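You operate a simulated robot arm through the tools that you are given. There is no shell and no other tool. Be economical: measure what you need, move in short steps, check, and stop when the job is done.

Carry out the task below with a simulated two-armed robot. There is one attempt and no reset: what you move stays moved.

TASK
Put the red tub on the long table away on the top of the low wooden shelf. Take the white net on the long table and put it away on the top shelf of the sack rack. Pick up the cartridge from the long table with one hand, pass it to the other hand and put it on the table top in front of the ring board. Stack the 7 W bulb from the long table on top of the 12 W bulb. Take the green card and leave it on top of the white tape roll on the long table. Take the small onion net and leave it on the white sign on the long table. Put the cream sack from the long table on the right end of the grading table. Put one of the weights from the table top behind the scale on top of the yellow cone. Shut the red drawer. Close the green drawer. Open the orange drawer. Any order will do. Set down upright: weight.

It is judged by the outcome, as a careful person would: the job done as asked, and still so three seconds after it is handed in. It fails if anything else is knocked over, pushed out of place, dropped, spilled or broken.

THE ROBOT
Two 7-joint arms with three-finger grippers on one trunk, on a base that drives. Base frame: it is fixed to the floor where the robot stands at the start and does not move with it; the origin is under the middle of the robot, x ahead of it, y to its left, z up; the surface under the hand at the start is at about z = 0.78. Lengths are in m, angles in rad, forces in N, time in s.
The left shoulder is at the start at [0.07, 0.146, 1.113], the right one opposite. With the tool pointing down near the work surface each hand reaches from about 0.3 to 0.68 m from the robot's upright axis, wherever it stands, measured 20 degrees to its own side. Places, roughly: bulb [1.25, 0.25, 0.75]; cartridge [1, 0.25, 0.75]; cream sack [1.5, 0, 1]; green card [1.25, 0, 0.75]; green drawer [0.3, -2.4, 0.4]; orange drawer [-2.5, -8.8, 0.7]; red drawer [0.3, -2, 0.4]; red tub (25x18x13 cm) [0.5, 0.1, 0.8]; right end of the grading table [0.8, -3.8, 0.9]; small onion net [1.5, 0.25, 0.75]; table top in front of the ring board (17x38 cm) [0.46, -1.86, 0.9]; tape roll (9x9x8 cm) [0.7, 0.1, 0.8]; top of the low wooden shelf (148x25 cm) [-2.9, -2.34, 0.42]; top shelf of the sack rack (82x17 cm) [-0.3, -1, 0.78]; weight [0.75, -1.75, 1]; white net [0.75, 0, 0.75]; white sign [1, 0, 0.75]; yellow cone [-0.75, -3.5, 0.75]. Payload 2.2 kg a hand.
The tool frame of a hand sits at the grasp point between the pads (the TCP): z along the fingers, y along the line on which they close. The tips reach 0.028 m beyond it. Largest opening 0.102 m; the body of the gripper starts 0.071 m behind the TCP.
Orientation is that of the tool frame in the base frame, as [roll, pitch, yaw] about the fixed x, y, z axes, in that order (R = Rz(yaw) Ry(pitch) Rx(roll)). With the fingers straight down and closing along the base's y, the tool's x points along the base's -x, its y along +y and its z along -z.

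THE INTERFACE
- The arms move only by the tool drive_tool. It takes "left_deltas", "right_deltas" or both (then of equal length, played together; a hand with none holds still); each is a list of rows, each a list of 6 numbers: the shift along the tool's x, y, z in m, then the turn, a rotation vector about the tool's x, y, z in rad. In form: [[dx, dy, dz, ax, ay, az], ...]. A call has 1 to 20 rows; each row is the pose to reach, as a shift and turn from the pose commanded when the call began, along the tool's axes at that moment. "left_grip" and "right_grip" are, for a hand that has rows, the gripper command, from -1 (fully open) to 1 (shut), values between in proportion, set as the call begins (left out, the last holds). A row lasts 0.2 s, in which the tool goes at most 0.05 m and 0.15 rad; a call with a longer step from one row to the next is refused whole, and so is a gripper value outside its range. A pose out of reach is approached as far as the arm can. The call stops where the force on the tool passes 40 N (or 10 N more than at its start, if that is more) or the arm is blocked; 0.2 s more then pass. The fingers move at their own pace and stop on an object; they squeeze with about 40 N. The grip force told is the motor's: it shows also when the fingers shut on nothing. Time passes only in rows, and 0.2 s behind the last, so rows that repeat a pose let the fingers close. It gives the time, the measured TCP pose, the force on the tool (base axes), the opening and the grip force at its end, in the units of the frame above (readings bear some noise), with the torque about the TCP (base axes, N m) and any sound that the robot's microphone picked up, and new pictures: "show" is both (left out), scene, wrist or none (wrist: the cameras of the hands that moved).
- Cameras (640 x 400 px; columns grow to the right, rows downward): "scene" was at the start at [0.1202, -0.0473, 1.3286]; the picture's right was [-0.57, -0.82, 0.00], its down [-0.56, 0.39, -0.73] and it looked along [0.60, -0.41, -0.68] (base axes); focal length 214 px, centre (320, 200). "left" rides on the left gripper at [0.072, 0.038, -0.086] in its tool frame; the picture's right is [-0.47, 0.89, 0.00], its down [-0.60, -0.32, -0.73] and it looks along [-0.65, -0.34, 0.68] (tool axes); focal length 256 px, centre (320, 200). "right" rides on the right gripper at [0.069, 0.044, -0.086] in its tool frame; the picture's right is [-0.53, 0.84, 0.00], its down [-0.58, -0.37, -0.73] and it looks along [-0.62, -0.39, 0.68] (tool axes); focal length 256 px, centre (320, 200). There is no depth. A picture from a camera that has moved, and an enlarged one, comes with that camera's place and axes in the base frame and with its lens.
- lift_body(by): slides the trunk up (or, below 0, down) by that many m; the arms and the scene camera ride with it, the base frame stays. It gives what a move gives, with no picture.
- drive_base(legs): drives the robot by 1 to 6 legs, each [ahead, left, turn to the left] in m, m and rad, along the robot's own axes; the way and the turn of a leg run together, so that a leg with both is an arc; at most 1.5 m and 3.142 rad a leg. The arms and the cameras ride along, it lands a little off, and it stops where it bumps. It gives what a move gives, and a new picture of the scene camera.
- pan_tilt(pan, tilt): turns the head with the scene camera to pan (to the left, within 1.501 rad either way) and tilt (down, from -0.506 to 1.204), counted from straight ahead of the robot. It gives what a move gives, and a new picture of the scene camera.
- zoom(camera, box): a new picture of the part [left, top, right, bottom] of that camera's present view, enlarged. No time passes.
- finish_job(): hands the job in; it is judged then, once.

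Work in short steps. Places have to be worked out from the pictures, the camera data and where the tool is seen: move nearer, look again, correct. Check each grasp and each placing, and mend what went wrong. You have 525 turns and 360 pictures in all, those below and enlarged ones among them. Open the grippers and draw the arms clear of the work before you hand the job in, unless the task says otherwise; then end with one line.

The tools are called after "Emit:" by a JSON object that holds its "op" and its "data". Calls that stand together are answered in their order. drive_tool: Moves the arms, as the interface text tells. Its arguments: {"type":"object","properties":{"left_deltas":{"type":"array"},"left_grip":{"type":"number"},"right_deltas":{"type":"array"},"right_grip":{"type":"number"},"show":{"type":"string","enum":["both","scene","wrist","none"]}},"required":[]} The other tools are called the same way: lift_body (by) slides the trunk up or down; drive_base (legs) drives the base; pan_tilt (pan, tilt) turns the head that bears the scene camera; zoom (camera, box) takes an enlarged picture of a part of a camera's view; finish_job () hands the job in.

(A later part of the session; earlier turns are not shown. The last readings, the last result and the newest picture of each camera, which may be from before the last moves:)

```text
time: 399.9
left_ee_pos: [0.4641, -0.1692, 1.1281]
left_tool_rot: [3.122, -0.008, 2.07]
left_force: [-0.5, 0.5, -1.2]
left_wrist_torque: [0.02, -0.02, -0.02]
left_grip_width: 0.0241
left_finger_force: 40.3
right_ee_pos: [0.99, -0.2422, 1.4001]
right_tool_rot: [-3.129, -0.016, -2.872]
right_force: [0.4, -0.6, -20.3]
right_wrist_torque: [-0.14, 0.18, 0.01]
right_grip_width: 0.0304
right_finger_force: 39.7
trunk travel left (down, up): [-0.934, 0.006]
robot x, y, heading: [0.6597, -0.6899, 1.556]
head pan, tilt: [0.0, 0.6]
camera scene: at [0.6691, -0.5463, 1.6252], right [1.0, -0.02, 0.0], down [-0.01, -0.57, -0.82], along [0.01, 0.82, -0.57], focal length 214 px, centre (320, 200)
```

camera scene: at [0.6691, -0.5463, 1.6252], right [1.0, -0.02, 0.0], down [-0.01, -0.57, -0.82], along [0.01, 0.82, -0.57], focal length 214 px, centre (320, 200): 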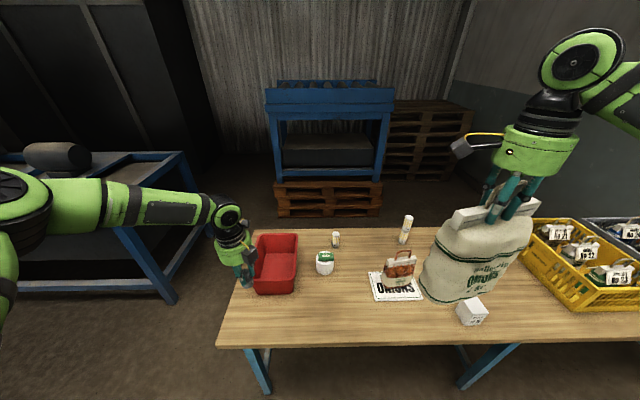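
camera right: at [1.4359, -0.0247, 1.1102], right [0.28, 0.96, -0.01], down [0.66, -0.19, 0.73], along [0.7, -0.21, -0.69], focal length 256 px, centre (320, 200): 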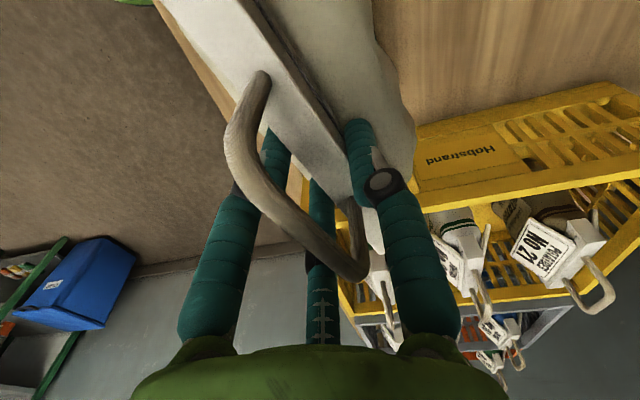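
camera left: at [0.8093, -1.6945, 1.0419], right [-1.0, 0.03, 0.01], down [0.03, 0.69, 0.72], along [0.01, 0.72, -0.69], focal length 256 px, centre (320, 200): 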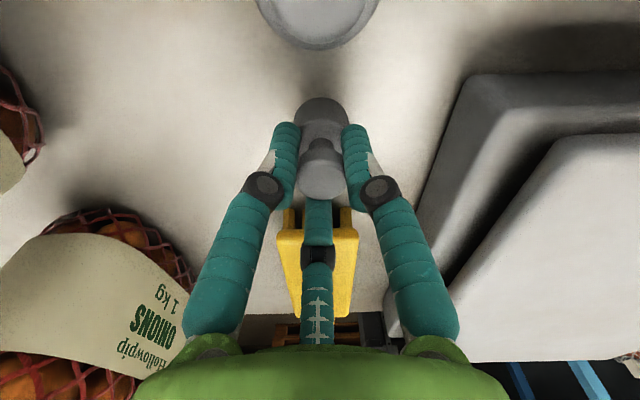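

I drive west past the rack, south through the passage, then east and back toward the cone.

Emit:
{"op": "drive_base", "data": {"legs": [[0.2, 0, 0], [0, 1.35, 0], [0, 0.66, 0], [-1.25, 0, 0], [0, -1.2, 0]]}}

```text
time: 422.8
left_ee_pos: [-0.3566, -1.2302, 1.1278]
left_tool_rot: [3.124, -0.008, 2.068]
left_force: [-0.9, -0.3, -2.1]
left_wrist_torque: [0.01, 0.03, 0.0]
left_grip_width: 0.0243
left_finger_force: 39.8
right_ee_pos: [0.1684, -1.3056, 1.4018]
right_tool_rot: [-3.127, -0.013, -2.878]
right_force: [-0.3, -0.2, -20.1]
right_wrist_torque: [-0.16, 0.22, -0.02]
right_grip_width: 0.0306
right_finger_force: 40.0
trunk travel left (down, up): [-0.934, 0.006]
robot x, y, heading: [-0.1587, -1.7512, 1.547]
head pan, tilt: [0.0, 0.6]
camera scene: at [-0.1535, -1.6092, 1.6252], right [1.0, -0.02, 0.0], down [-0.01, -0.57, -0.82], along [0.02, 0.82, -0.57], focal length 214 px, centre (320, 200)
```

scene: 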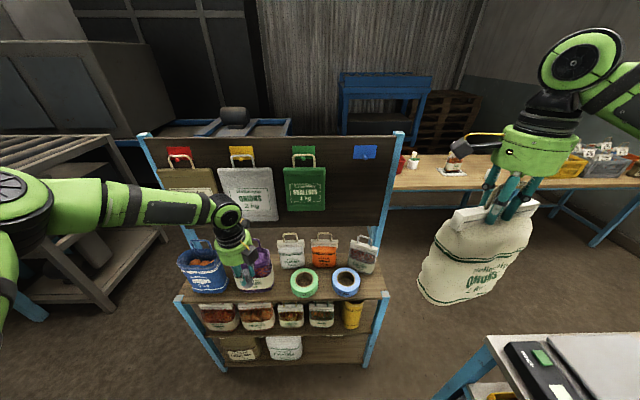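

Net on the shelf looks good. I back south and turn toward the trolley with the yellow cone.

Emit:
{"op": "drive_base", "data": {"legs": [[-1.2, 0, 0], [0, -0.05, 0.8], [0, 0, 0.8]]}}

Emit:
{"op": "pan_tilt", "data": {"pan": 0.5, "tilt": 0.6}}

```text
time: 433.1
left_ee_pos: [-0.6521, -3.148, 1.1278]
left_tool_rot: [3.123, -0.007, -2.608]
left_force: [0.0, 0.5, -1.4]
left_wrist_torque: [0.01, 0.01, 0.03]
left_grip_width: 0.0244
left_finger_force: 40.4
right_ee_pos: [-0.5945, -2.6205, 1.4011]
right_tool_rot: [-3.124, -0.017, -1.269]
right_force: [0.0, 0.4, -20.2]
right_wrist_torque: [-0.17, -0.14, 0.01]
right_grip_width: 0.0305
right_finger_force: 39.8
trunk travel left (down, up): [-0.934, 0.006]
robot x, y, heading: [-0.1356, -2.936, -3.126]
head pan, tilt: [0.0, 0.6]
camera scene: at [-0.2792, -2.9328, 1.6252], right [-0.01, 1.0, 0.0], down [0.57, 0.01, -0.82], along [-0.82, -0.01, -0.57], focal length 214 px, centre (320, 200)
```

scene: 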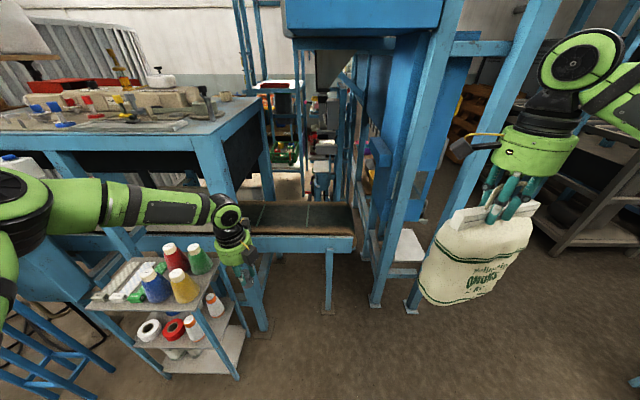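

```text
time: 434.1
left_ee_pos: [-0.653, -3.1496, 1.1287]
left_tool_rot: [3.122, -0.008, -2.606]
left_force: [-1.3, -0.1, -2.9]
left_wrist_torque: [0.02, 0.0, 0.01]
left_grip_width: 0.0244
left_finger_force: 40.0
right_ee_pos: [-0.5945, -2.6217, 1.4008]
right_tool_rot: [-3.125, -0.015, -1.27]
right_force: [0.0, -0.2, -19.5]
right_wrist_torque: [-0.19, -0.13, 0.0]
right_grip_width: 0.0303
right_finger_force: 40.2
trunk travel left (down, up): [-0.934, 0.006]
robot x, y, heading: [-0.1353, -2.9371, -3.133]
head pan, tilt: [0.499, 0.6]
camera scene: at [-0.2685, -2.9768, 1.6253], right [-0.49, 0.87, 0.0], down [0.49, 0.28, -0.82], along [-0.72, -0.41, -0.57], focal length 214 px, centre (320, 200)
```

scene: 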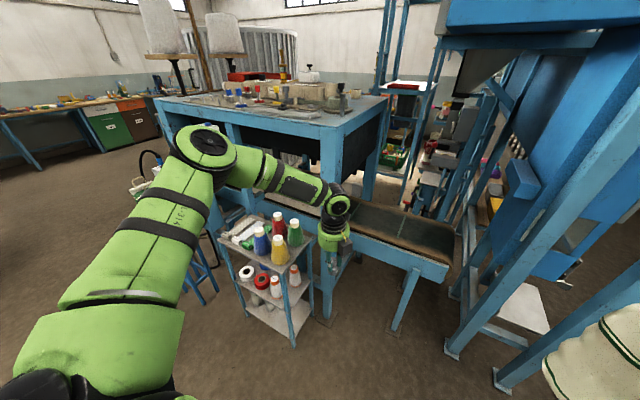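

Yellow cone ≈ (−0.779, −3.49), top z≈0.94. I move the base to bring the weight above it.

Emit:
{"op": "drive_base", "data": {"legs": [[0, 0.34, 0], [0.12, 0, 0]]}}

Emit:
{"op": "zoom", "data": {"camera": "left", "box": [0, 0, 640, 400]}}

Emit:
{"op": "zoom", "data": {"camera": "scene", "box": [200, 140, 440, 300]}}

```text
time: 437.1
left_ee_pos: [-0.7608, -3.4876, 1.1303]
left_tool_rot: [3.12, -0.012, -2.61]
left_force: [0.3, -0.1, -1.2]
left_wrist_torque: [0.06, 0.07, 0.0]
left_grip_width: 0.0241
left_finger_force: 39.6
right_ee_pos: [-0.7006, -2.9604, 1.4032]
right_tool_rot: [-3.131, -0.013, -1.27]
right_force: [2.0, 0.1, -18.9]
right_wrist_torque: [-0.17, -0.22, -0.01]
right_grip_width: 0.0307
right_finger_force: 40.0
trunk travel left (down, up): [-0.934, 0.006]
robot x, y, heading: [-0.253, -3.2688, -3.131]
head pan, tilt: [0.499, 0.6]
camera scene: at [-0.3736, -3.3153, 1.6261], right [-0.49, 0.87, 0.0], down [0.49, 0.28, -0.83], along [-0.72, -0.41, -0.56], focal length 214 px, centre (320, 200)
```

scene: 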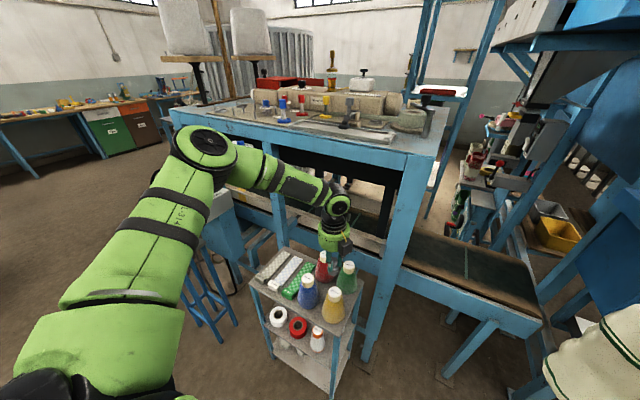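

```text
1.00 times, centred on (320, 200) of left (not enlarged: the box is as wide or as high as the picture)
camera zoom: at [-0.8402, -3.4908, 1.2193], right [-0.05, 1.0, 0.01], down [0.7, 0.02, 0.72], along [0.72, 0.04, -0.7], focal length 256 px, centre (320, 200)
```

zoom: 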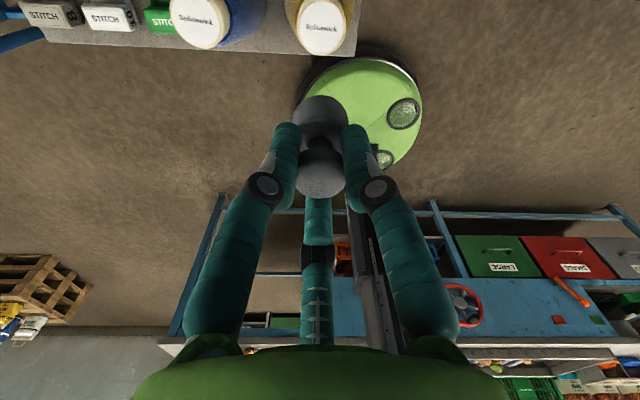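

```text
2.50 times, centred on (320, 220) of scene
camera zoom: at [-0.3736, -3.3153, 1.6261], right [-0.49, 0.87, 0.0], down [0.49, 0.28, -0.83], along [-0.72, -0.41, -0.56], focal length 536 px, centre (320, 150)
```

zoom: 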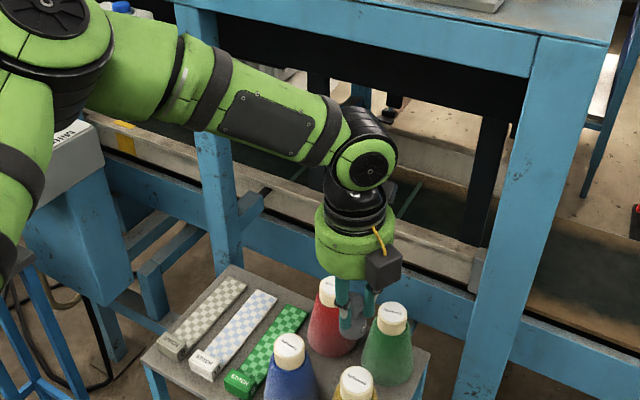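

Cone top (Ø≈4.3 cm) at (−0.781, −3.486, ≈0.935). I shift the weight 2 cm to align.

Emit:
{"op": "drive_base", "data": {"legs": [[0.02, 0, 0]]}}

Emit:
{"op": "lift_body", "data": {"by": -0.1}}

Emit:
{"op": "zoom", "data": {"camera": "left", "box": [200, 0, 440, 150]}}

Emit:
{"op": "zoom", "data": {"camera": "scene", "box": [240, 200, 420, 320]}}

```text
time: 437.9
left_ee_pos: [-0.7816, -3.4886, 1.1297]
left_tool_rot: [3.122, -0.012, -2.609]
left_force: [0.5, 0.1, -2.8]
left_wrist_torque: [-0.02, 0.04, 0.0]
left_grip_width: 0.0238
left_finger_force: 39.8
right_ee_pos: [-0.7231, -2.9606, 1.4017]
right_tool_rot: [-3.125, -0.014, -1.271]
right_force: [0.8, 0.1, -19.2]
right_wrist_torque: [-0.19, -0.2, -0.01]
right_grip_width: 0.0303
right_finger_force: 40.3
trunk travel left (down, up): [-0.934, 0.006]
robot x, y, heading: [-0.2721, -3.2765, -3.13]
head pan, tilt: [0.499, 0.6]
camera scene: at [-0.3961, -3.3161, 1.6259], right [-0.49, 0.87, 0.0], down [0.49, 0.28, -0.83], along [-0.72, -0.4, -0.56], focal length 214 px, centre (320, 200)
```

scene: 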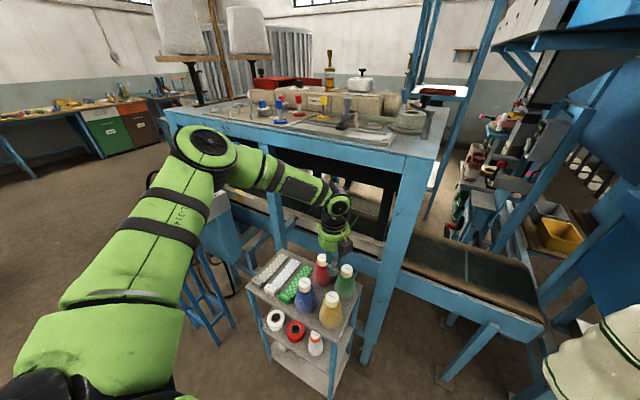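

```text
time: 439.2
left_ee_pos: [-0.7857, -3.4877, 1.027]
left_tool_rot: [3.123, -0.009, -2.611]
left_force: [-0.5, 0.0, -1.2]
left_wrist_torque: [0.02, 0.0, -0.01]
left_grip_width: 0.0243
left_finger_force: 39.5
right_ee_pos: [-0.7265, -2.9601, 1.3015]
right_tool_rot: [-3.123, -0.016, -1.27]
right_force: [-0.5, 0.0, -19.4]
right_wrist_torque: [-0.21, -0.12, 0.01]
right_grip_width: 0.0304
right_finger_force: 40.0
trunk travel left (down, up): [-0.834, 0.106]
robot x, y, heading: [-0.2736, -3.2676, -3.125]
head pan, tilt: [0.499, 0.6]
```

```text
2.67 times, centred on (320, 75) of left
camera zoom: at [-0.8654, -3.4914, 1.1161], right [-0.05, 1.0, 0.01], down [0.69, 0.02, 0.72], along [0.72, 0.04, -0.69], focal length 683 px, centre (320, 533)
```

zoom: 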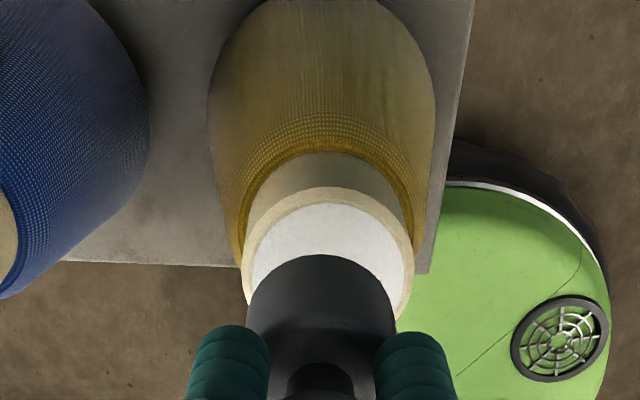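

```text
3.33 times, centred on (330, 260) of scene
camera zoom: at [-0.401, -3.316, 1.5254], right [-0.49, 0.87, 0.0], down [0.49, 0.28, -0.82], along [-0.72, -0.4, -0.57], focal length 715 px, centre (287, 0)
```

zoom: 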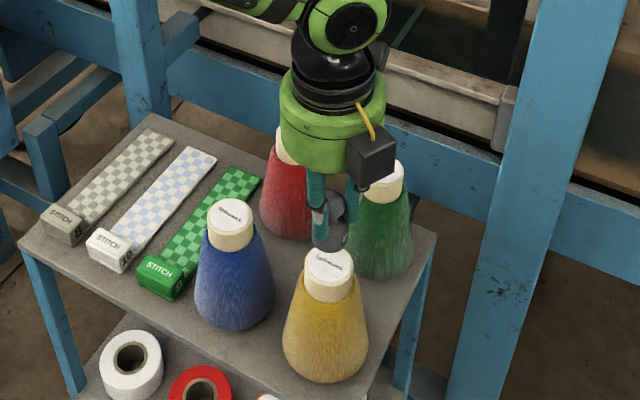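

Cone top ≈ (−0.784, −3.4825, 0.93); the weight is within 4 mm. I nudge and lower.

Emit:
{"op": "drive_tool", "data": {"left_deltas": [[-0.0033, 0.0027, 0, 0, 0, 0], [-0.0033, 0.0027, 0, 0, 0, 0]], "show": "none"}}

Emit:
{"op": "lift_body", "data": {"by": -0.03}}

Emit:
{"op": "zoom", "data": {"camera": "left", "box": [200, 0, 440, 150]}}

Emit:
{"op": "zoom", "data": {"camera": "scene", "box": [290, 220, 390, 290]}}

```text
time: 439.8
left_ee_pos: [-0.7835, -3.483, 1.0278]
left_tool_rot: [3.122, -0.007, -2.611]
left_force: [-0.4, 0.1, -1.5]
left_wrist_torque: [0.03, 0.0, -0.02]
left_grip_width: 0.0238
left_finger_force: 40.3
right_ee_pos: [-0.7273, -2.9596, 1.3004]
right_tool_rot: [-3.122, -0.014, -1.271]
right_force: [0.7, 0.1, -20.2]
right_wrist_torque: [-0.24, -0.12, -0.05]
right_grip_width: 0.0302
right_finger_force: 40.6
trunk travel left (down, up): [-0.834, 0.106]
robot x, y, heading: [-0.2761, -3.2749, -3.13]
head pan, tilt: [0.499, 0.6]
```

```text
time: 440.6
left_ee_pos: [-0.7839, -3.4837, 0.9992]
left_tool_rot: [3.122, -0.009, -2.611]
left_force: [-0.6, 0.1, -1.3]
left_wrist_torque: [0.01, 0.01, 0.0]
left_grip_width: 0.0244
left_finger_force: 39.5
right_ee_pos: [-0.726, -2.9599, 1.2704]
right_tool_rot: [-3.122, -0.015, -1.271]
right_force: [0.3, -0.9, -18.9]
right_wrist_torque: [-0.17, -0.1, -0.01]
right_grip_width: 0.0308
right_finger_force: 40.1
trunk travel left (down, up): [-0.804, 0.136]
robot x, y, heading: [-0.2765, -3.2744, -3.129]
head pan, tilt: [0.499, 0.6]
```

```text
2.67 times, centred on (320, 75) of left
camera zoom: at [-0.8635, -3.488, 1.0864], right [-0.05, 1.0, 0.01], down [0.69, 0.02, 0.72], along [0.72, 0.04, -0.69], focal length 683 px, centre (320, 533)
```

zoom: 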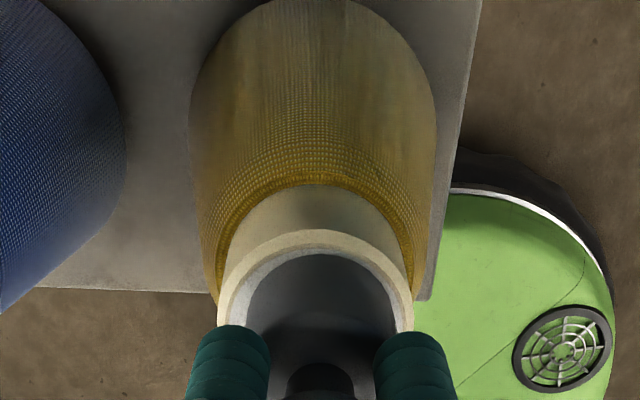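

```text
5.71 times, centred on (340, 255) of scene
camera zoom: at [-0.4012, -3.3158, 1.4953], right [-0.49, 0.87, 0.0], down [0.49, 0.28, -0.82], along [-0.72, -0.4, -0.57], focal length 1226 px, centre (206, -114)
```

zoom: 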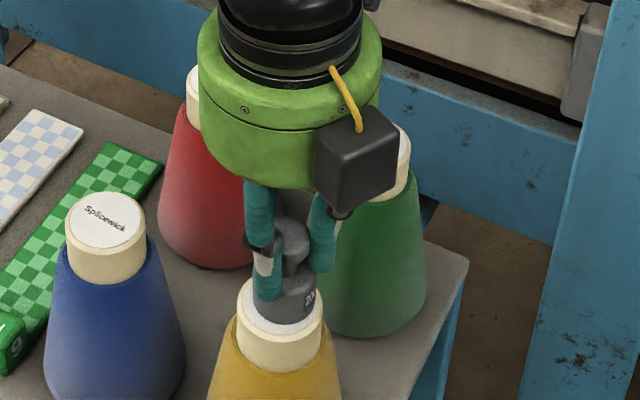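

Alignment is within ~2 mm and the gap is only ~5 mm. I lower in tiny steps.

Emit:
{"op": "lift_body", "data": {"by": -0.004}}

Emit:
{"op": "lift_body", "data": {"by": -0.003}}

```text
time: 441.1
left_ee_pos: [-0.7824, -3.4853, 0.9981]
left_tool_rot: [3.119, -0.014, -2.61]
left_force: [1.4, -3.8, 17.3]
left_wrist_torque: [-0.35, -0.31, -0.03]
left_grip_width: 0.0243
left_finger_force: 39.7
right_ee_pos: [-0.724, -2.9603, 1.2672]
right_tool_rot: [-3.124, -0.015, -1.271]
right_force: [0.3, -1.0, -20.2]
right_wrist_torque: [-0.2, -0.05, 0.02]
right_grip_width: 0.0306
right_finger_force: 39.8
trunk travel left (down, up): [-0.8, 0.14]
robot x, y, heading: [-0.2708, -3.2727, -3.131]
head pan, tilt: [0.499, 0.6]
```

```text
time: 441.6
left_ee_pos: [-0.7834, -3.4824, 0.9969]
left_tool_rot: [3.115, -0.016, -2.609]
left_force: [-2.9, -6.4, 33.3]
left_wrist_torque: [-0.24, -0.35, -0.02]
left_grip_width: 0.0246
left_finger_force: 40.1
right_ee_pos: [-0.7226, -2.9591, 1.2632]
right_tool_rot: [-3.127, -0.014, -1.269]
right_force: [-0.3, -0.3, -20.0]
right_wrist_torque: [-0.17, -0.12, -0.01]
right_grip_width: 0.0303
right_finger_force: 40.4
trunk travel left (down, up): [-0.797, 0.143]
robot x, y, heading: [-0.2761, -3.2748, -3.13]
head pan, tilt: [0.499, 0.6]
```

Contact reached (a bit firm). I ease up 5 mm and release.

Emit:
{"op": "lift_body", "data": {"by": 0.005}}

Emit:
{"op": "drive_tool", "data": {"left_deltas": [[0, 0, 0, 0, 0, 0], [0, 0, 0, 0, 0, 0]], "left_grip": 0.15, "show": "none"}}

Emit:
{"op": "zoom", "data": {"camera": "left", "box": [200, 0, 440, 150]}}

```text
time: 442.2
left_ee_pos: [-0.7834, -3.4827, 0.9961]
left_tool_rot: [3.121, -0.008, -2.61]
left_force: [-4.5, -1.3, 12.9]
left_wrist_torque: [0.01, 0.22, 0.02]
left_grip_width: 0.0242
left_finger_force: 39.9
right_ee_pos: [-0.7258, -2.9597, 1.268]
right_tool_rot: [-3.123, -0.014, -1.271]
right_force: [-1.1, -0.4, -19.1]
right_wrist_torque: [-0.18, -0.16, 0.0]
right_grip_width: 0.0304
right_finger_force: 39.4
trunk travel left (down, up): [-0.802, 0.138]
robot x, y, heading: [-0.2738, -3.2747, -3.132]
head pan, tilt: [0.499, 0.6]
```

```text
time: 442.8
left_ee_pos: [-0.7827, -3.4846, 0.9961]
left_tool_rot: [3.125, -0.008, -2.61]
left_force: [0.1, -0.2, -0.4]
left_wrist_torque: [-0.01, -0.02, 0.01]
left_grip_width: 0.0433
left_finger_force: 0.1
right_ee_pos: [-0.7275, -2.9598, 1.269]
right_tool_rot: [-3.124, -0.017, -1.271]
right_force: [-0.7, -0.1, -19.7]
right_wrist_torque: [-0.16, -0.12, -0.02]
right_grip_width: 0.0305
right_finger_force: 40.5
trunk travel left (down, up): [-0.802, 0.138]
robot x, y, heading: [-0.2715, -3.275, -3.132]
head pan, tilt: [0.499, 0.6]
```

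```text
2.67 times, centred on (320, 75) of left
camera zoom: at [-0.8633, -3.4882, 1.0833], right [-0.05, 1.0, 0.01], down [0.69, 0.02, 0.72], along [0.72, 0.04, -0.69], focal length 683 px, centre (320, 533)
```

zoom: 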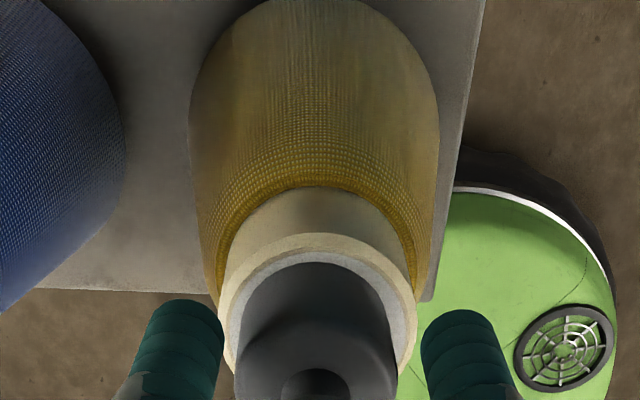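

Weight stands centred on the cone. I raise the trunk straight up to clear it.

Emit:
{"op": "lift_body", "data": {"by": 0.13}}

Emit:
{"op": "zoom", "data": {"camera": "scene", "box": [260, 220, 420, 330]}}

```text
time: 444.4
left_ee_pos: [-0.7833, -3.4849, 1.1265]
left_tool_rot: [3.122, -0.007, -2.61]
left_force: [-0.4, -0.7, 0.3]
left_wrist_torque: [0.02, 0.0, -0.01]
left_grip_width: 0.0431
left_finger_force: 0.1
right_ee_pos: [-0.7281, -2.9592, 1.3972]
right_tool_rot: [-3.122, -0.016, -1.27]
right_force: [-0.1, -0.5, -19.6]
right_wrist_torque: [-0.21, -0.13, 0.01]
right_grip_width: 0.0303
right_finger_force: 40.1
trunk travel left (down, up): [-0.932, 0.008]
robot x, y, heading: [-0.2726, -3.2707, -3.127]
head pan, tilt: [0.499, 0.6]
```

```text
3.64 times, centred on (340, 275) of scene
camera zoom: at [-0.4019, -3.3155, 1.6233], right [-0.49, 0.87, 0.0], down [0.49, 0.28, -0.82], along [-0.72, -0.4, -0.57], focal length 780 px, centre (247, -73)
```

zoom: 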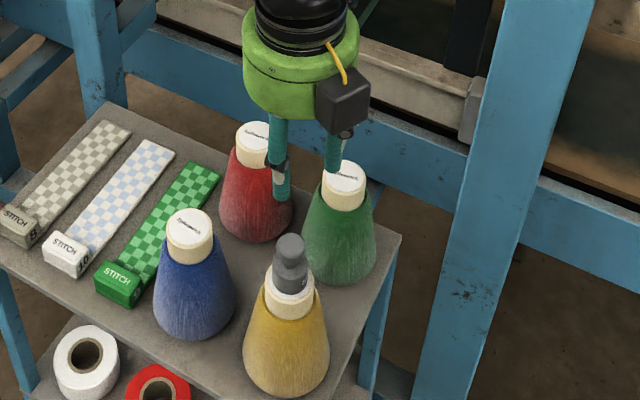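

The weight stands upright on the yellow cone. Now the sack: I back away from the trolley, move south and turn left to view the right end of the grading table.

Emit:
{"op": "drive_base", "data": {"legs": [[-0.2, 0, 0], [0, 0.75, 0], [0, 0, 1.57]]}}

Emit:
{"op": "pan_tilt", "data": {"pan": 1.3, "tilt": 0.55}}

```text
time: 453.5
left_ee_pos: [0.1457, -4.5402, 1.1268]
left_tool_rot: [3.123, -0.011, -1.037]
left_force: [-0.2, -0.6, 0.0]
left_wrist_torque: [-0.01, -0.02, -0.04]
left_grip_width: 0.0432
left_finger_force: 0.1
right_ee_pos: [-0.3787, -4.4852, 1.3983]
right_tool_rot: [-3.123, -0.016, 0.302]
right_force: [-1.3, 0.5, -20.3]
right_wrist_torque: [0.12, -0.17, 0.0]
right_grip_width: 0.0302
right_finger_force: 39.9
trunk travel left (down, up): [-0.932, 0.008]
robot x, y, heading: [-0.0678, -4.0278, -1.55]
head pan, tilt: [0.499, 0.6]
camera scene: at [-0.0219, -4.1611, 1.6234], right [-0.87, -0.49, 0.0], down [-0.28, 0.49, -0.82], along [0.41, -0.72, -0.57], focal length 214 px, centre (320, 200)
```

scene: 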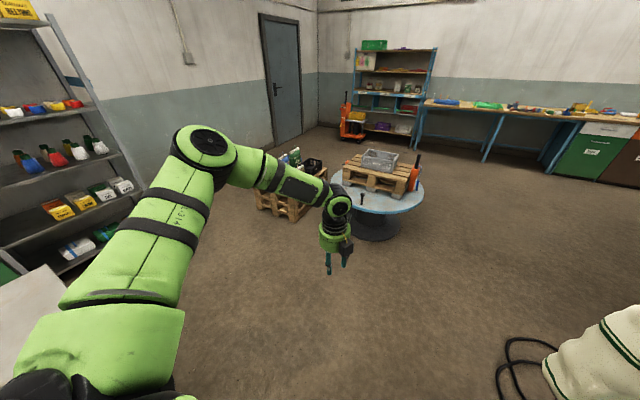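

```text
time: 454.6
left_ee_pos: [0.1463, -4.54, 1.1267]
left_tool_rot: [3.121, -0.01, -1.035]
left_force: [0.7, -0.2, -0.5]
left_wrist_torque: [-0.03, 0.03, -0.01]
left_grip_width: 0.0434
left_finger_force: 0.0
right_ee_pos: [-0.3782, -4.4859, 1.3978]
right_tool_rot: [-3.121, -0.017, 0.303]
right_force: [-0.2, 0.3, -19.3]
right_wrist_torque: [0.13, -0.18, 0.0]
right_grip_width: 0.0306
right_finger_force: 39.4
trunk travel left (down, up): [-0.932, 0.008]
robot x, y, heading: [-0.0626, -4.033, -1.553]
head pan, tilt: [1.3, 0.55]
camera scene: at [0.0222, -4.1072, 1.628], right [-0.25, -0.97, 0.0], down [-0.5, 0.13, -0.85], along [0.83, -0.22, -0.52], focal length 214 px, centre (320, 200)
```

scene: 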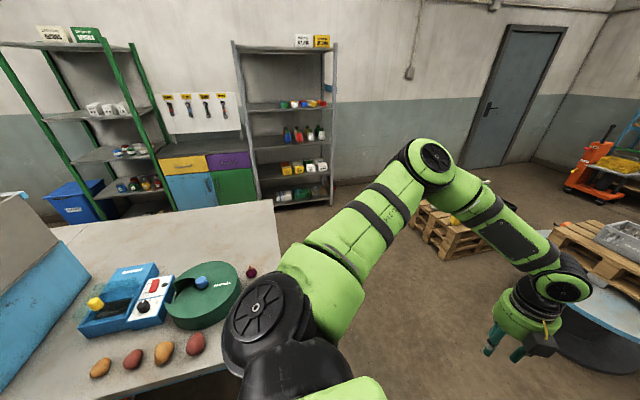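

The table's right end (y≈−4.1) has a free area around (0.9, −3.9). I'll approach from the south end, facing north.

Emit:
{"op": "drive_base", "data": {"legs": [[0.68, 0, 0], [0, 0, 1.57], [0, 0, 1.56], [0, -0.68, 0]]}}

Emit:
{"op": "pan_tilt", "data": {"pan": -0.2, "tilt": 0.7}}

```text
time: 469.3
left_ee_pos: [0.4151, -4.18, 1.1268]
left_tool_rot: [3.121, -0.008, 2.106]
left_force: [-0.6, 0.4, 0.8]
left_wrist_torque: [0.0, -0.04, 0.0]
left_grip_width: 0.043
left_finger_force: 0.0
right_ee_pos: [0.9402, -4.2354, 1.3985]
right_tool_rot: [-3.121, -0.013, -2.84]
right_force: [0.3, -0.1, -20.0]
right_wrist_torque: [-0.1, 0.25, -0.01]
right_grip_width: 0.0303
right_finger_force: 40.1
trunk travel left (down, up): [-0.932, 0.008]
robot x, y, heading: [0.6279, -4.6855, 1.583]
head pan, tilt: [1.3, 0.55]
camera scene: at [0.5432, -4.6137, 1.6279], right [0.25, 0.97, 0.0], down [0.51, -0.13, -0.85], along [-0.82, 0.21, -0.52], focal length 214 px, centre (320, 200)
```

scene: 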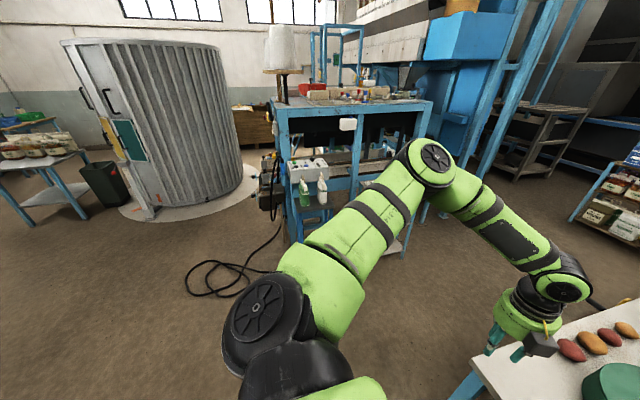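

```text
time: 470.9
left_ee_pos: [0.4181, -4.1786, 1.1273]
left_tool_rot: [3.124, -0.01, 2.105]
left_force: [-1.1, -1.3, 0.2]
left_wrist_torque: [0.01, -0.02, -0.03]
left_grip_width: 0.0433
left_finger_force: 0.0
right_ee_pos: [0.9417, -4.2347, 1.3973]
right_tool_rot: [-3.119, -0.015, -2.841]
right_force: [-0.5, -0.5, -20.8]
right_wrist_torque: [-0.11, 0.18, 0.01]
right_grip_width: 0.0305
right_finger_force: 40.0
trunk travel left (down, up): [-0.932, 0.008]
robot x, y, heading: [0.6291, -4.6847, 1.584]
head pan, tilt: [-0.201, 0.7]
camera scene: at [0.6486, -4.5529, 1.6146], right [0.98, -0.18, 0.0], down [-0.12, -0.63, -0.76], along [0.14, 0.75, -0.65], focal length 214 px, centre (320, 200)
```

scene: 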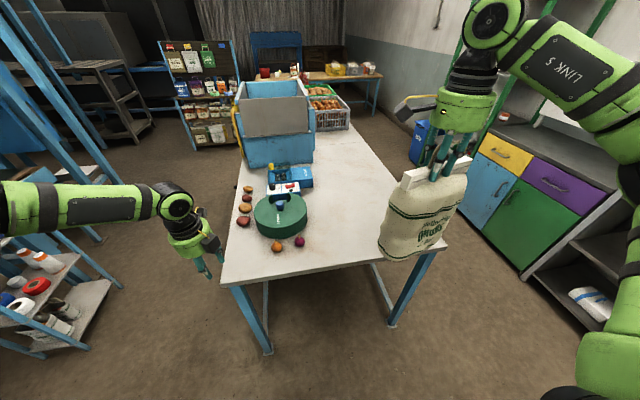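

I drive 0.3 m forward and then lower the sack with the right arm only (left stays high).

Emit:
{"op": "drive_base", "data": {"legs": [[0.3, 0, 0]]}}

Emit:
{"op": "drive_tool", "data": {"right_deltas": [[0, 0, 0.045, 0, 0, 0], [0, 0, 0.09, 0, 0, 0], [0, 0, 0.135, 0, 0, 0], [0, 0, 0.18, 0, 0, 0], [0, 0, 0.21, 0, 0, 0], [0, 0, 0.23, 0, 0, 0]], "show": "scene"}}

```text
time: 473.0
left_ee_pos: [0.4156, -3.8829, 1.127]
left_tool_rot: [3.12, -0.011, 2.102]
left_force: [-0.8, 0.3, 0.1]
left_wrist_torque: [0.07, 0.0, -0.02]
left_grip_width: 0.0433
left_finger_force: 0.0
right_ee_pos: [0.94, -3.9408, 1.3998]
right_tool_rot: [-3.123, -0.013, -2.842]
right_force: [-0.4, -1.2, -19.1]
right_wrist_torque: [-0.21, 0.17, -0.03]
right_grip_width: 0.0302
right_finger_force: 39.9
trunk travel left (down, up): [-0.932, 0.008]
robot x, y, heading: [0.6241, -4.3902, 1.584]
head pan, tilt: [-0.201, 0.7]
camera scene: at [0.6448, -4.2585, 1.615], right [0.98, -0.19, 0.0], down [-0.12, -0.63, -0.77], along [0.14, 0.75, -0.64], focal length 214 px, centre (320, 200)
```

scene: 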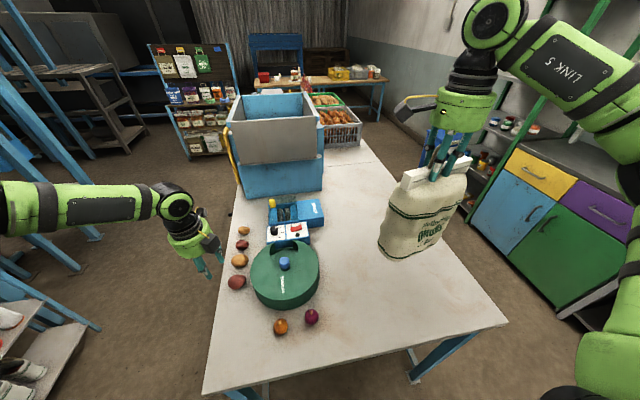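

```text
time: 474.4
left_ee_pos: [0.4154, -3.8789, 1.1276]
left_tool_rot: [3.123, -0.009, 2.103]
left_force: [0.2, -0.5, -0.3]
left_wrist_torque: [0.02, 0.01, -0.03]
left_grip_width: 0.0437
left_finger_force: 0.0
right_ee_pos: [0.9368, -3.9435, 1.1675]
right_tool_rot: [-3.118, -0.015, -2.844]
right_force: [-0.7, 0.2, -19.5]
right_wrist_torque: [0.0, 0.23, 0.02]
right_grip_width: 0.0306
right_finger_force: 40.1
trunk travel left (down, up): [-0.932, 0.008]
robot x, y, heading: [0.6258, -4.394, 1.585]
head pan, tilt: [-0.201, 0.7]
camera scene: at [0.6448, -4.2544, 1.6146], right [0.98, -0.19, 0.0], down [-0.12, -0.63, -0.76], along [0.14, 0.75, -0.65], focal length 214 px, centre (320, 200)
```

scene: 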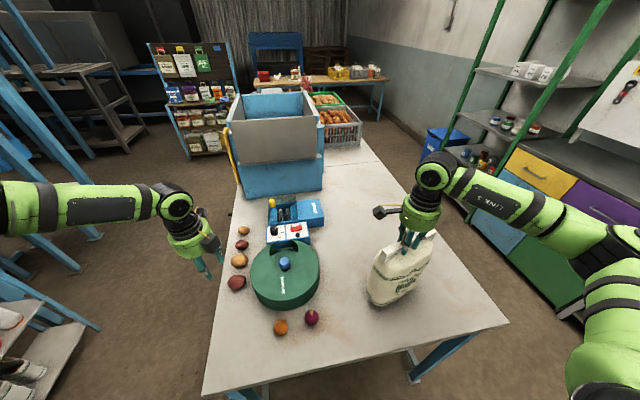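

Sack is over free tabletop, ~2 cm up. I lower to contact.

Emit:
{"op": "drive_tool", "data": {"right_deltas": [[0, 0, 0.01, 0, 0, 0], [0, 0, 0.018, 0, 0, 0], [0, 0, 0.024, 0, 0, 0], [0, 0, 0.029, 0, 0, 0]], "show": "none"}}

```text
time: 475.4
left_ee_pos: [0.4054, -3.8885, 1.1301]
left_tool_rot: [3.11, -0.011, 2.1]
left_force: [0.9, -0.1, -0.3]
left_wrist_torque: [0.01, 0.0, -0.02]
left_grip_width: 0.0433
left_finger_force: 0.1
right_ee_pos: [0.9235, -3.9521, 1.1485]
right_tool_rot: [-3.132, -0.01, -2.836]
right_force: [-15.1, -10.7, 34.5]
right_wrist_torque: [0.22, -0.38, -0.03]
right_grip_width: 0.0306
right_finger_force: 40.2
trunk travel left (down, up): [-0.932, 0.008]
robot x, y, heading: [0.626, -4.3907, 1.583]
head pan, tilt: [-0.201, 0.7]
```

Firm contact. I ease up, release and rise.

Emit:
{"op": "drive_tool", "data": {"right_deltas": [[0, 0, -0.006, 0, 0, 0], [0, 0, -0.008, 0, 0, 0]], "show": "none"}}

Emit:
{"op": "drive_tool", "data": {"right_deltas": [[0, 0, 0, 0, 0, 0], [0, 0, 0, 0, 0, 0], [0, 0, 0, 0, 0, 0], [0, 0, -0.04, 0, 0, 0], [0, 0, -0.08, 0, 0, 0], [0, 0, -0.12, 0, 0, 0], [0, 0, -0.16, 0, 0, 0], [0, 0, -0.2, 0, 0, 0]], "right_grip": -0.5, "show": "scene"}}

```text
time: 476.0
left_ee_pos: [0.4121, -3.8838, 1.129]
left_tool_rot: [3.116, -0.008, 2.103]
left_force: [-1.1, -0.1, -0.2]
left_wrist_torque: [-0.01, -0.02, 0.03]
left_grip_width: 0.0435
left_finger_force: 0.0
right_ee_pos: [0.9312, -3.9476, 1.1485]
right_tool_rot: [-3.119, -0.01, -2.841]
right_force: [-9.9, -3.5, 6.5]
right_wrist_torque: [0.67, 0.73, 0.34]
right_grip_width: 0.0308
right_finger_force: 40.1
trunk travel left (down, up): [-0.932, 0.008]
robot x, y, heading: [0.6266, -4.3914, 1.587]
head pan, tilt: [-0.201, 0.7]
```

```text
time: 477.8
left_ee_pos: [0.4127, -3.8828, 1.1285]
left_tool_rot: [3.118, -0.009, 2.101]
left_force: [0.4, 0.3, 0.9]
left_wrist_torque: [0.01, 0.0, 0.01]
left_grip_width: 0.0434
left_finger_force: 0.0
right_ee_pos: [0.9345, -3.9424, 1.3499]
right_tool_rot: [-3.121, -0.015, -2.842]
right_force: [-0.4, 0.2, -0.7]
right_wrist_torque: [0.06, 0.0, 0.0]
right_grip_width: 0.0768
right_finger_force: 0.0
trunk travel left (down, up): [-0.932, 0.008]
robot x, y, heading: [0.6265, -4.3906, 1.588]
head pan, tilt: [-0.201, 0.7]
camera scene: at [0.6413, -4.2587, 1.615], right [0.98, -0.19, 0.0], down [-0.12, -0.63, -0.77], along [0.14, 0.75, -0.64], focal length 214 px, centre (320, 200)
```

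scene: 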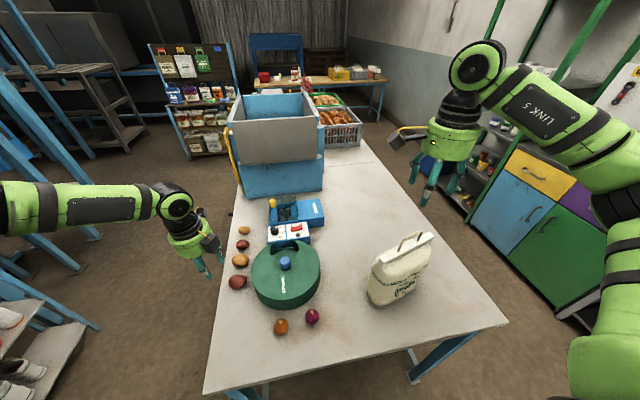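

The sack stands on the right end. Last carry: the red tub. I drive back north around the rack to it.

Emit:
{"op": "drive_base", "data": {"legs": [[-0.35, 0, 0], [0, 0.74, 0], [1.5, 0, 0], [1.5, 0, 0], [0, 1.25, 0], [1.2, 0, 0]]}}

```text
time: 509.3
left_ee_pos: [-1.5865, -0.0592, 1.1285]
left_tool_rot: [3.12, -0.01, 2.085]
left_force: [-0.2, -0.6, -0.4]
left_wrist_torque: [0.04, 0.0, 0.01]
left_grip_width: 0.0432
left_finger_force: 0.0
right_ee_pos: [-1.0641, -0.129, 1.3493]
right_tool_rot: [-3.123, -0.014, -2.859]
right_force: [-0.3, 0.2, -0.1]
right_wrist_torque: [0.01, -0.03, -0.01]
right_grip_width: 0.0767
right_finger_force: 0.1
trunk travel left (down, up): [-0.932, 0.008]
robot x, y, heading: [-1.3816, -0.5705, 1.563]
head pan, tilt: [-0.201, 0.7]
camera scene: at [-1.3642, -0.4389, 1.6151], right [0.98, -0.2, 0.0], down [-0.13, -0.63, -0.77], along [0.16, 0.75, -0.64], focal length 214 px, centre (320, 200)
```

scene: 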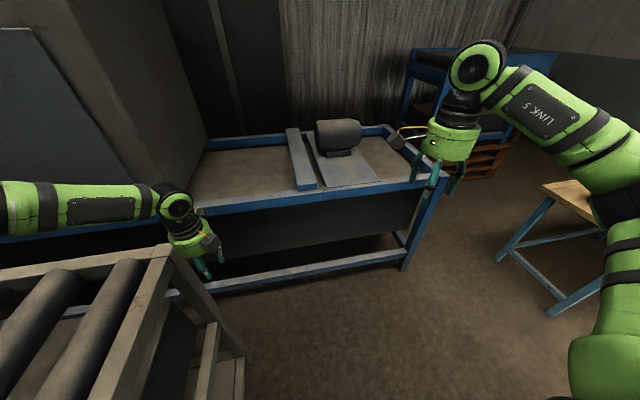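

I continue to the west end of the long table and turn to face the tub.

Emit:
{"op": "drive_base", "data": {"legs": [[0.12, 0, 0], [0, -1.28, 0], [0.6, 0, 0], [0, 0, -1.57]]}}

Emit:
{"op": "pan_tilt", "data": {"pan": -0.1, "tilt": 0.9}}

```text
time: 523.4
left_ee_pos: [0.4142, 0.3431, 1.127]
left_tool_rot: [3.119, -0.009, 0.508]
left_force: [-0.2, -0.2, 0.2]
left_wrist_torque: [0.0, -0.01, 0.0]
left_grip_width: 0.0434
left_finger_force: 0.0
right_ee_pos: [0.3438, -0.1777, 1.3473]
right_tool_rot: [-3.122, -0.016, 1.85]
right_force: [0.5, 0.4, -0.5]
right_wrist_torque: [0.02, 0.01, -0.01]
right_grip_width: 0.0764
right_finger_force: 0.0
trunk travel left (down, up): [-0.932, 0.008]
robot x, y, heading: [-0.0989, 0.1421, -0.007]
head pan, tilt: [-0.201, 0.7]
camera scene: at [0.0366, 0.1238, 1.615], right [-0.21, -0.98, 0.0], down [-0.63, 0.13, -0.76], along [0.75, -0.16, -0.64], focal length 214 px, centre (320, 200)
```

scene: 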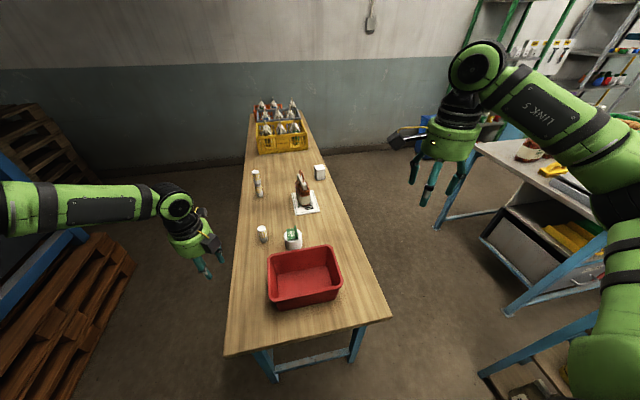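

```text
time: 524.1
left_ee_pos: [0.414, 0.3435, 1.1277]
left_tool_rot: [3.119, -0.009, 0.512]
left_force: [-0.3, 0.1, -0.3]
left_wrist_torque: [-0.01, -0.01, -0.04]
left_grip_width: 0.0432
left_finger_force: 0.0
right_ee_pos: [0.3441, -0.179, 1.3483]
right_tool_rot: [-3.121, -0.014, 1.85]
right_force: [0.4, 0.3, -1.0]
right_wrist_torque: [-0.02, 0.01, 0.03]
right_grip_width: 0.0765
right_finger_force: 0.1
trunk travel left (down, up): [-0.932, 0.008]
robot x, y, heading: [-0.1004, 0.1399, -0.011]
head pan, tilt: [-0.099, 0.901]
camera scene: at [0.0285, 0.1327, 1.5988], right [-0.11, -0.99, 0.0], down [-0.78, 0.08, -0.62], along [0.62, -0.07, -0.78], focal length 214 px, centre (320, 200)
```

scene: 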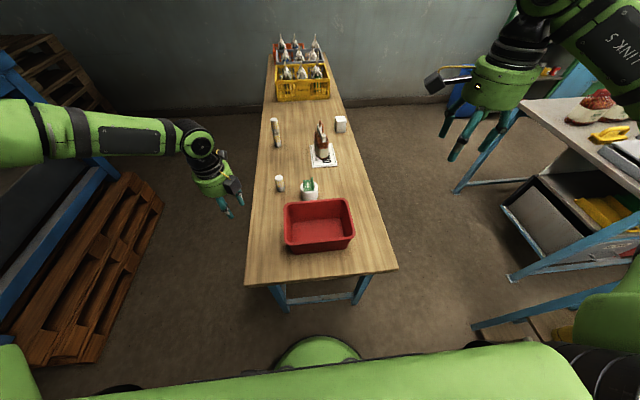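

Emit:
{"op": "zoom", "data": {"camera": "scene", "box": [240, 180, 400, 290]}}

```text
3.64 times, centred on (320, 235) of scene
camera zoom: at [0.0285, 0.1327, 1.5988], right [-0.11, -0.99, 0.0], down [-0.78, 0.08, -0.62], along [0.62, -0.07, -0.78], focal length 780 px, centre (320, 73)
```

zoom: 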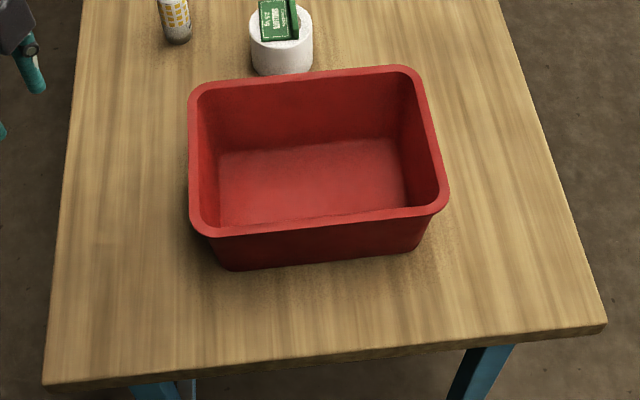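

Near rim wall at x≈0.393, centre y≈0.087, rim z≈0.91. I bring the right hand above it, closing across the wall.

Emit:
{"op": "drive_tool", "data": {"right_deltas": [[0.03, 0.015, 0.02, 0, 0, 0.04], [0.06, 0.03, 0.045, 0, 0, 0.08], [0.09, 0.046, 0.07, 0, 0, 0.12], [0.12, 0.061, 0.1, 0, 0, 0.16], [0.15, 0.077, 0.13, 0, 0, 0.2], [0.18, 0.092, 0.16, 0, 0, 0.24], [0.21, 0.107, 0.195, 0, 0, 0.28], [0.2396, 0.122, 0.23, 0, 0, 0.28], [0.2396, 0.122, 0.275, 0, 0, 0.28], [0.2396, 0.122, 0.31, 0, 0, 0.28]], "right_grip": -0.5, "show": "wrist"}}

```text
time: 526.3
left_ee_pos: [0.4143, 0.3414, 1.1275]
left_tool_rot: [3.121, -0.008, 0.511]
left_force: [0.0, 1.0, -1.1]
left_wrist_torque: [-0.02, -0.02, 0.02]
left_grip_width: 0.0436
left_finger_force: 0.0
right_ee_pos: [0.3881, 0.0867, 1.0377]
right_tool_rot: [-3.117, -0.008, 1.572]
right_force: [-0.3, -0.3, -0.4]
right_wrist_torque: [0.0, 0.0, 0.02]
right_grip_width: 0.0762
right_finger_force: 0.0
trunk travel left (down, up): [-0.932, 0.008]
robot x, y, heading: [-0.0998, 0.1413, -0.006]
head pan, tilt: [-0.099, 0.901]
camera right: at [0.4335, 0.1548, 1.1229], right [0.84, -0.53, -0.02], down [-0.35, -0.58, 0.73], along [-0.41, -0.61, -0.68], focal length 256 px, centre (320, 200)
```

right: 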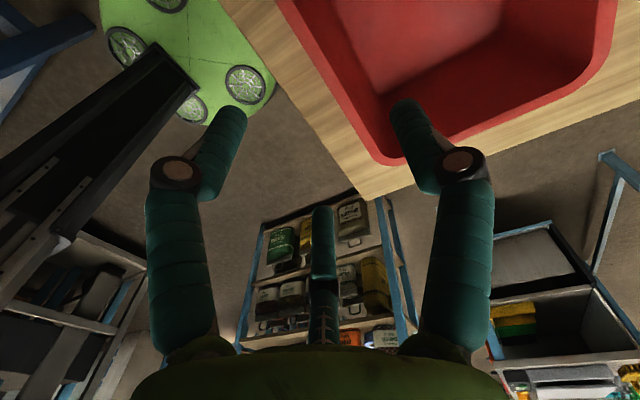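

Rim outer edge at x≈0.391. I shift +8 mm, lower to z 0.905 and close.

Emit:
{"op": "drive_tool", "data": {"right_deltas": [[0, 0.008, 0.04, 0, 0, 0], [0, 0.008, 0.08, 0, 0, 0], [0, 0.008, 0.115, 0, 0, 0], [0, 0.008, 0.132, 0, 0, 0]], "show": "wrist"}}

```text
time: 527.3
left_ee_pos: [0.4142, 0.3423, 1.128]
left_tool_rot: [3.118, -0.009, 0.511]
left_force: [0.6, 0.2, -0.7]
left_wrist_torque: [0.0, 0.03, 0.02]
left_grip_width: 0.0432
left_finger_force: 0.0
right_ee_pos: [0.3936, 0.089, 0.9055]
right_tool_rot: [-3.119, -0.008, 1.57]
right_force: [0.8, 0.1, -0.1]
right_wrist_torque: [0.01, -0.02, -0.02]
right_grip_width: 0.0764
right_finger_force: 0.2
trunk travel left (down, up): [-0.932, 0.008]
robot x, y, heading: [-0.0942, 0.1427, -0.01]
head pan, tilt: [-0.099, 0.901]
camera right: at [0.4396, 0.1573, 0.9908], right [0.85, -0.53, -0.02], down [-0.35, -0.58, 0.73], along [-0.41, -0.61, -0.68], focal length 256 px, centre (320, 200)
```

right: 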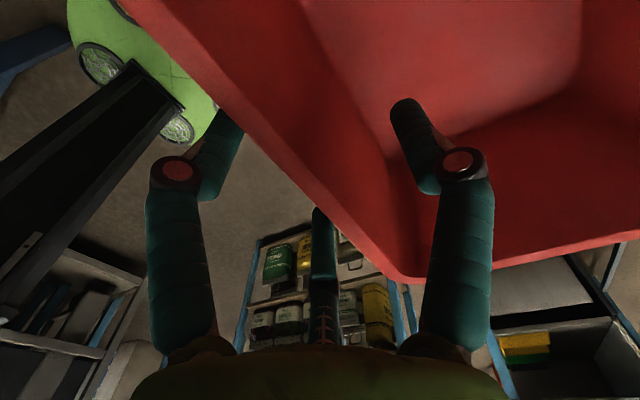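

One finger inside, two outside. I close on the wall.

Emit:
{"op": "drive_tool", "data": {"right_deltas": [[0, 0, 0, 0, 0, 0], [0, 0, 0, 0, 0, 0], [0, 0, 0, 0, 0, 0], [0, 0, 0, 0, 0, 0]], "right_grip": 1, "show": "none"}}

Emit:
{"op": "drive_tool", "data": {"right_deltas": [[0, 0, -0.01, 0, 0, 0], [0, 0, -0.025, 0, 0, 0], [0, 0, -0.025, 0, 0, 0]], "show": "both"}}

```text
time: 528.3
left_ee_pos: [0.4136, 0.343, 1.1283]
left_tool_rot: [3.12, -0.009, 0.51]
left_force: [0.2, 0.6, -0.3]
left_wrist_torque: [-0.03, 0.0, -0.02]
left_grip_width: 0.0432
left_finger_force: 0.0
right_ee_pos: [0.3945, 0.0892, 0.9061]
right_tool_rot: [-3.12, -0.007, 1.571]
right_force: [3.8, 1.1, 5.5]
right_wrist_torque: [-0.39, -1.56, 0.39]
right_grip_width: 0.0121
right_finger_force: 38.9
trunk travel left (down, up): [-0.932, 0.008]
robot x, y, heading: [-0.0997, 0.143, -0.011]
head pan, tilt: [-0.099, 0.901]
```

```text
time: 529.1
left_ee_pos: [0.4144, 0.3426, 1.1271]
left_tool_rot: [3.118, -0.009, 0.511]
left_force: [-0.5, -0.5, -0.4]
left_wrist_torque: [-0.01, -0.03, -0.01]
left_grip_width: 0.0433
left_finger_force: 0.0
right_ee_pos: [0.3932, 0.0882, 0.9306]
right_tool_rot: [-3.117, -0.008, 1.571]
right_force: [0.2, 0.2, -3.1]
right_wrist_torque: [0.0, 0.26, -0.02]
right_grip_width: 0.0089
right_finger_force: 36.9
trunk travel left (down, up): [-0.932, 0.008]
robot x, y, heading: [-0.0964, 0.1417, -0.009]
head pan, tilt: [-0.099, 0.901]
camera scene: at [0.029, 0.1329, 1.5987], right [-0.11, -0.99, 0.0], down [-0.78, 0.08, -0.62], along [0.62, -0.07, -0.78], focal length 214 px, centre (320, 200)
camera right: at [0.44, 0.156, 1.0159], right [0.84, -0.53, -0.03], down [-0.35, -0.58, 0.74], along [-0.41, -0.61, -0.68], focal length 256 px, centre (320, 200)
```

scene: 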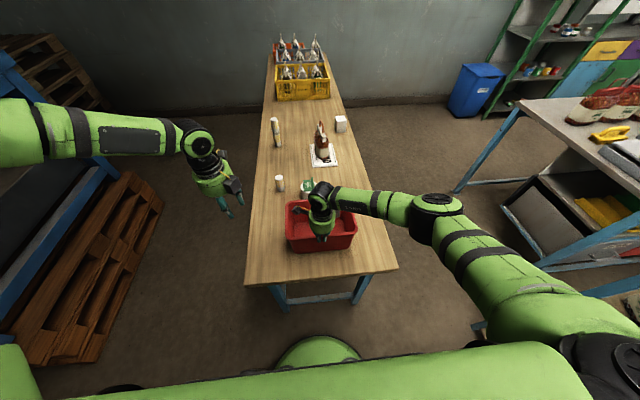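
right: 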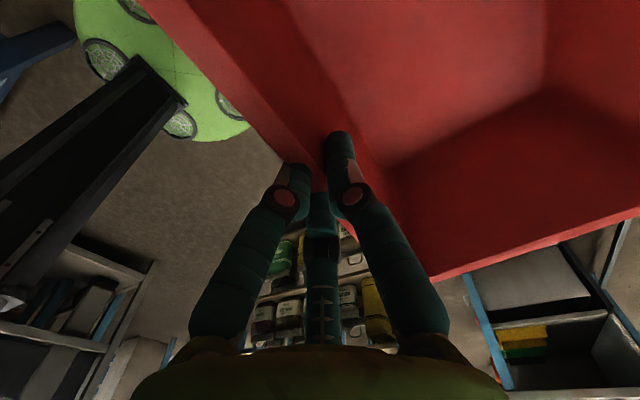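

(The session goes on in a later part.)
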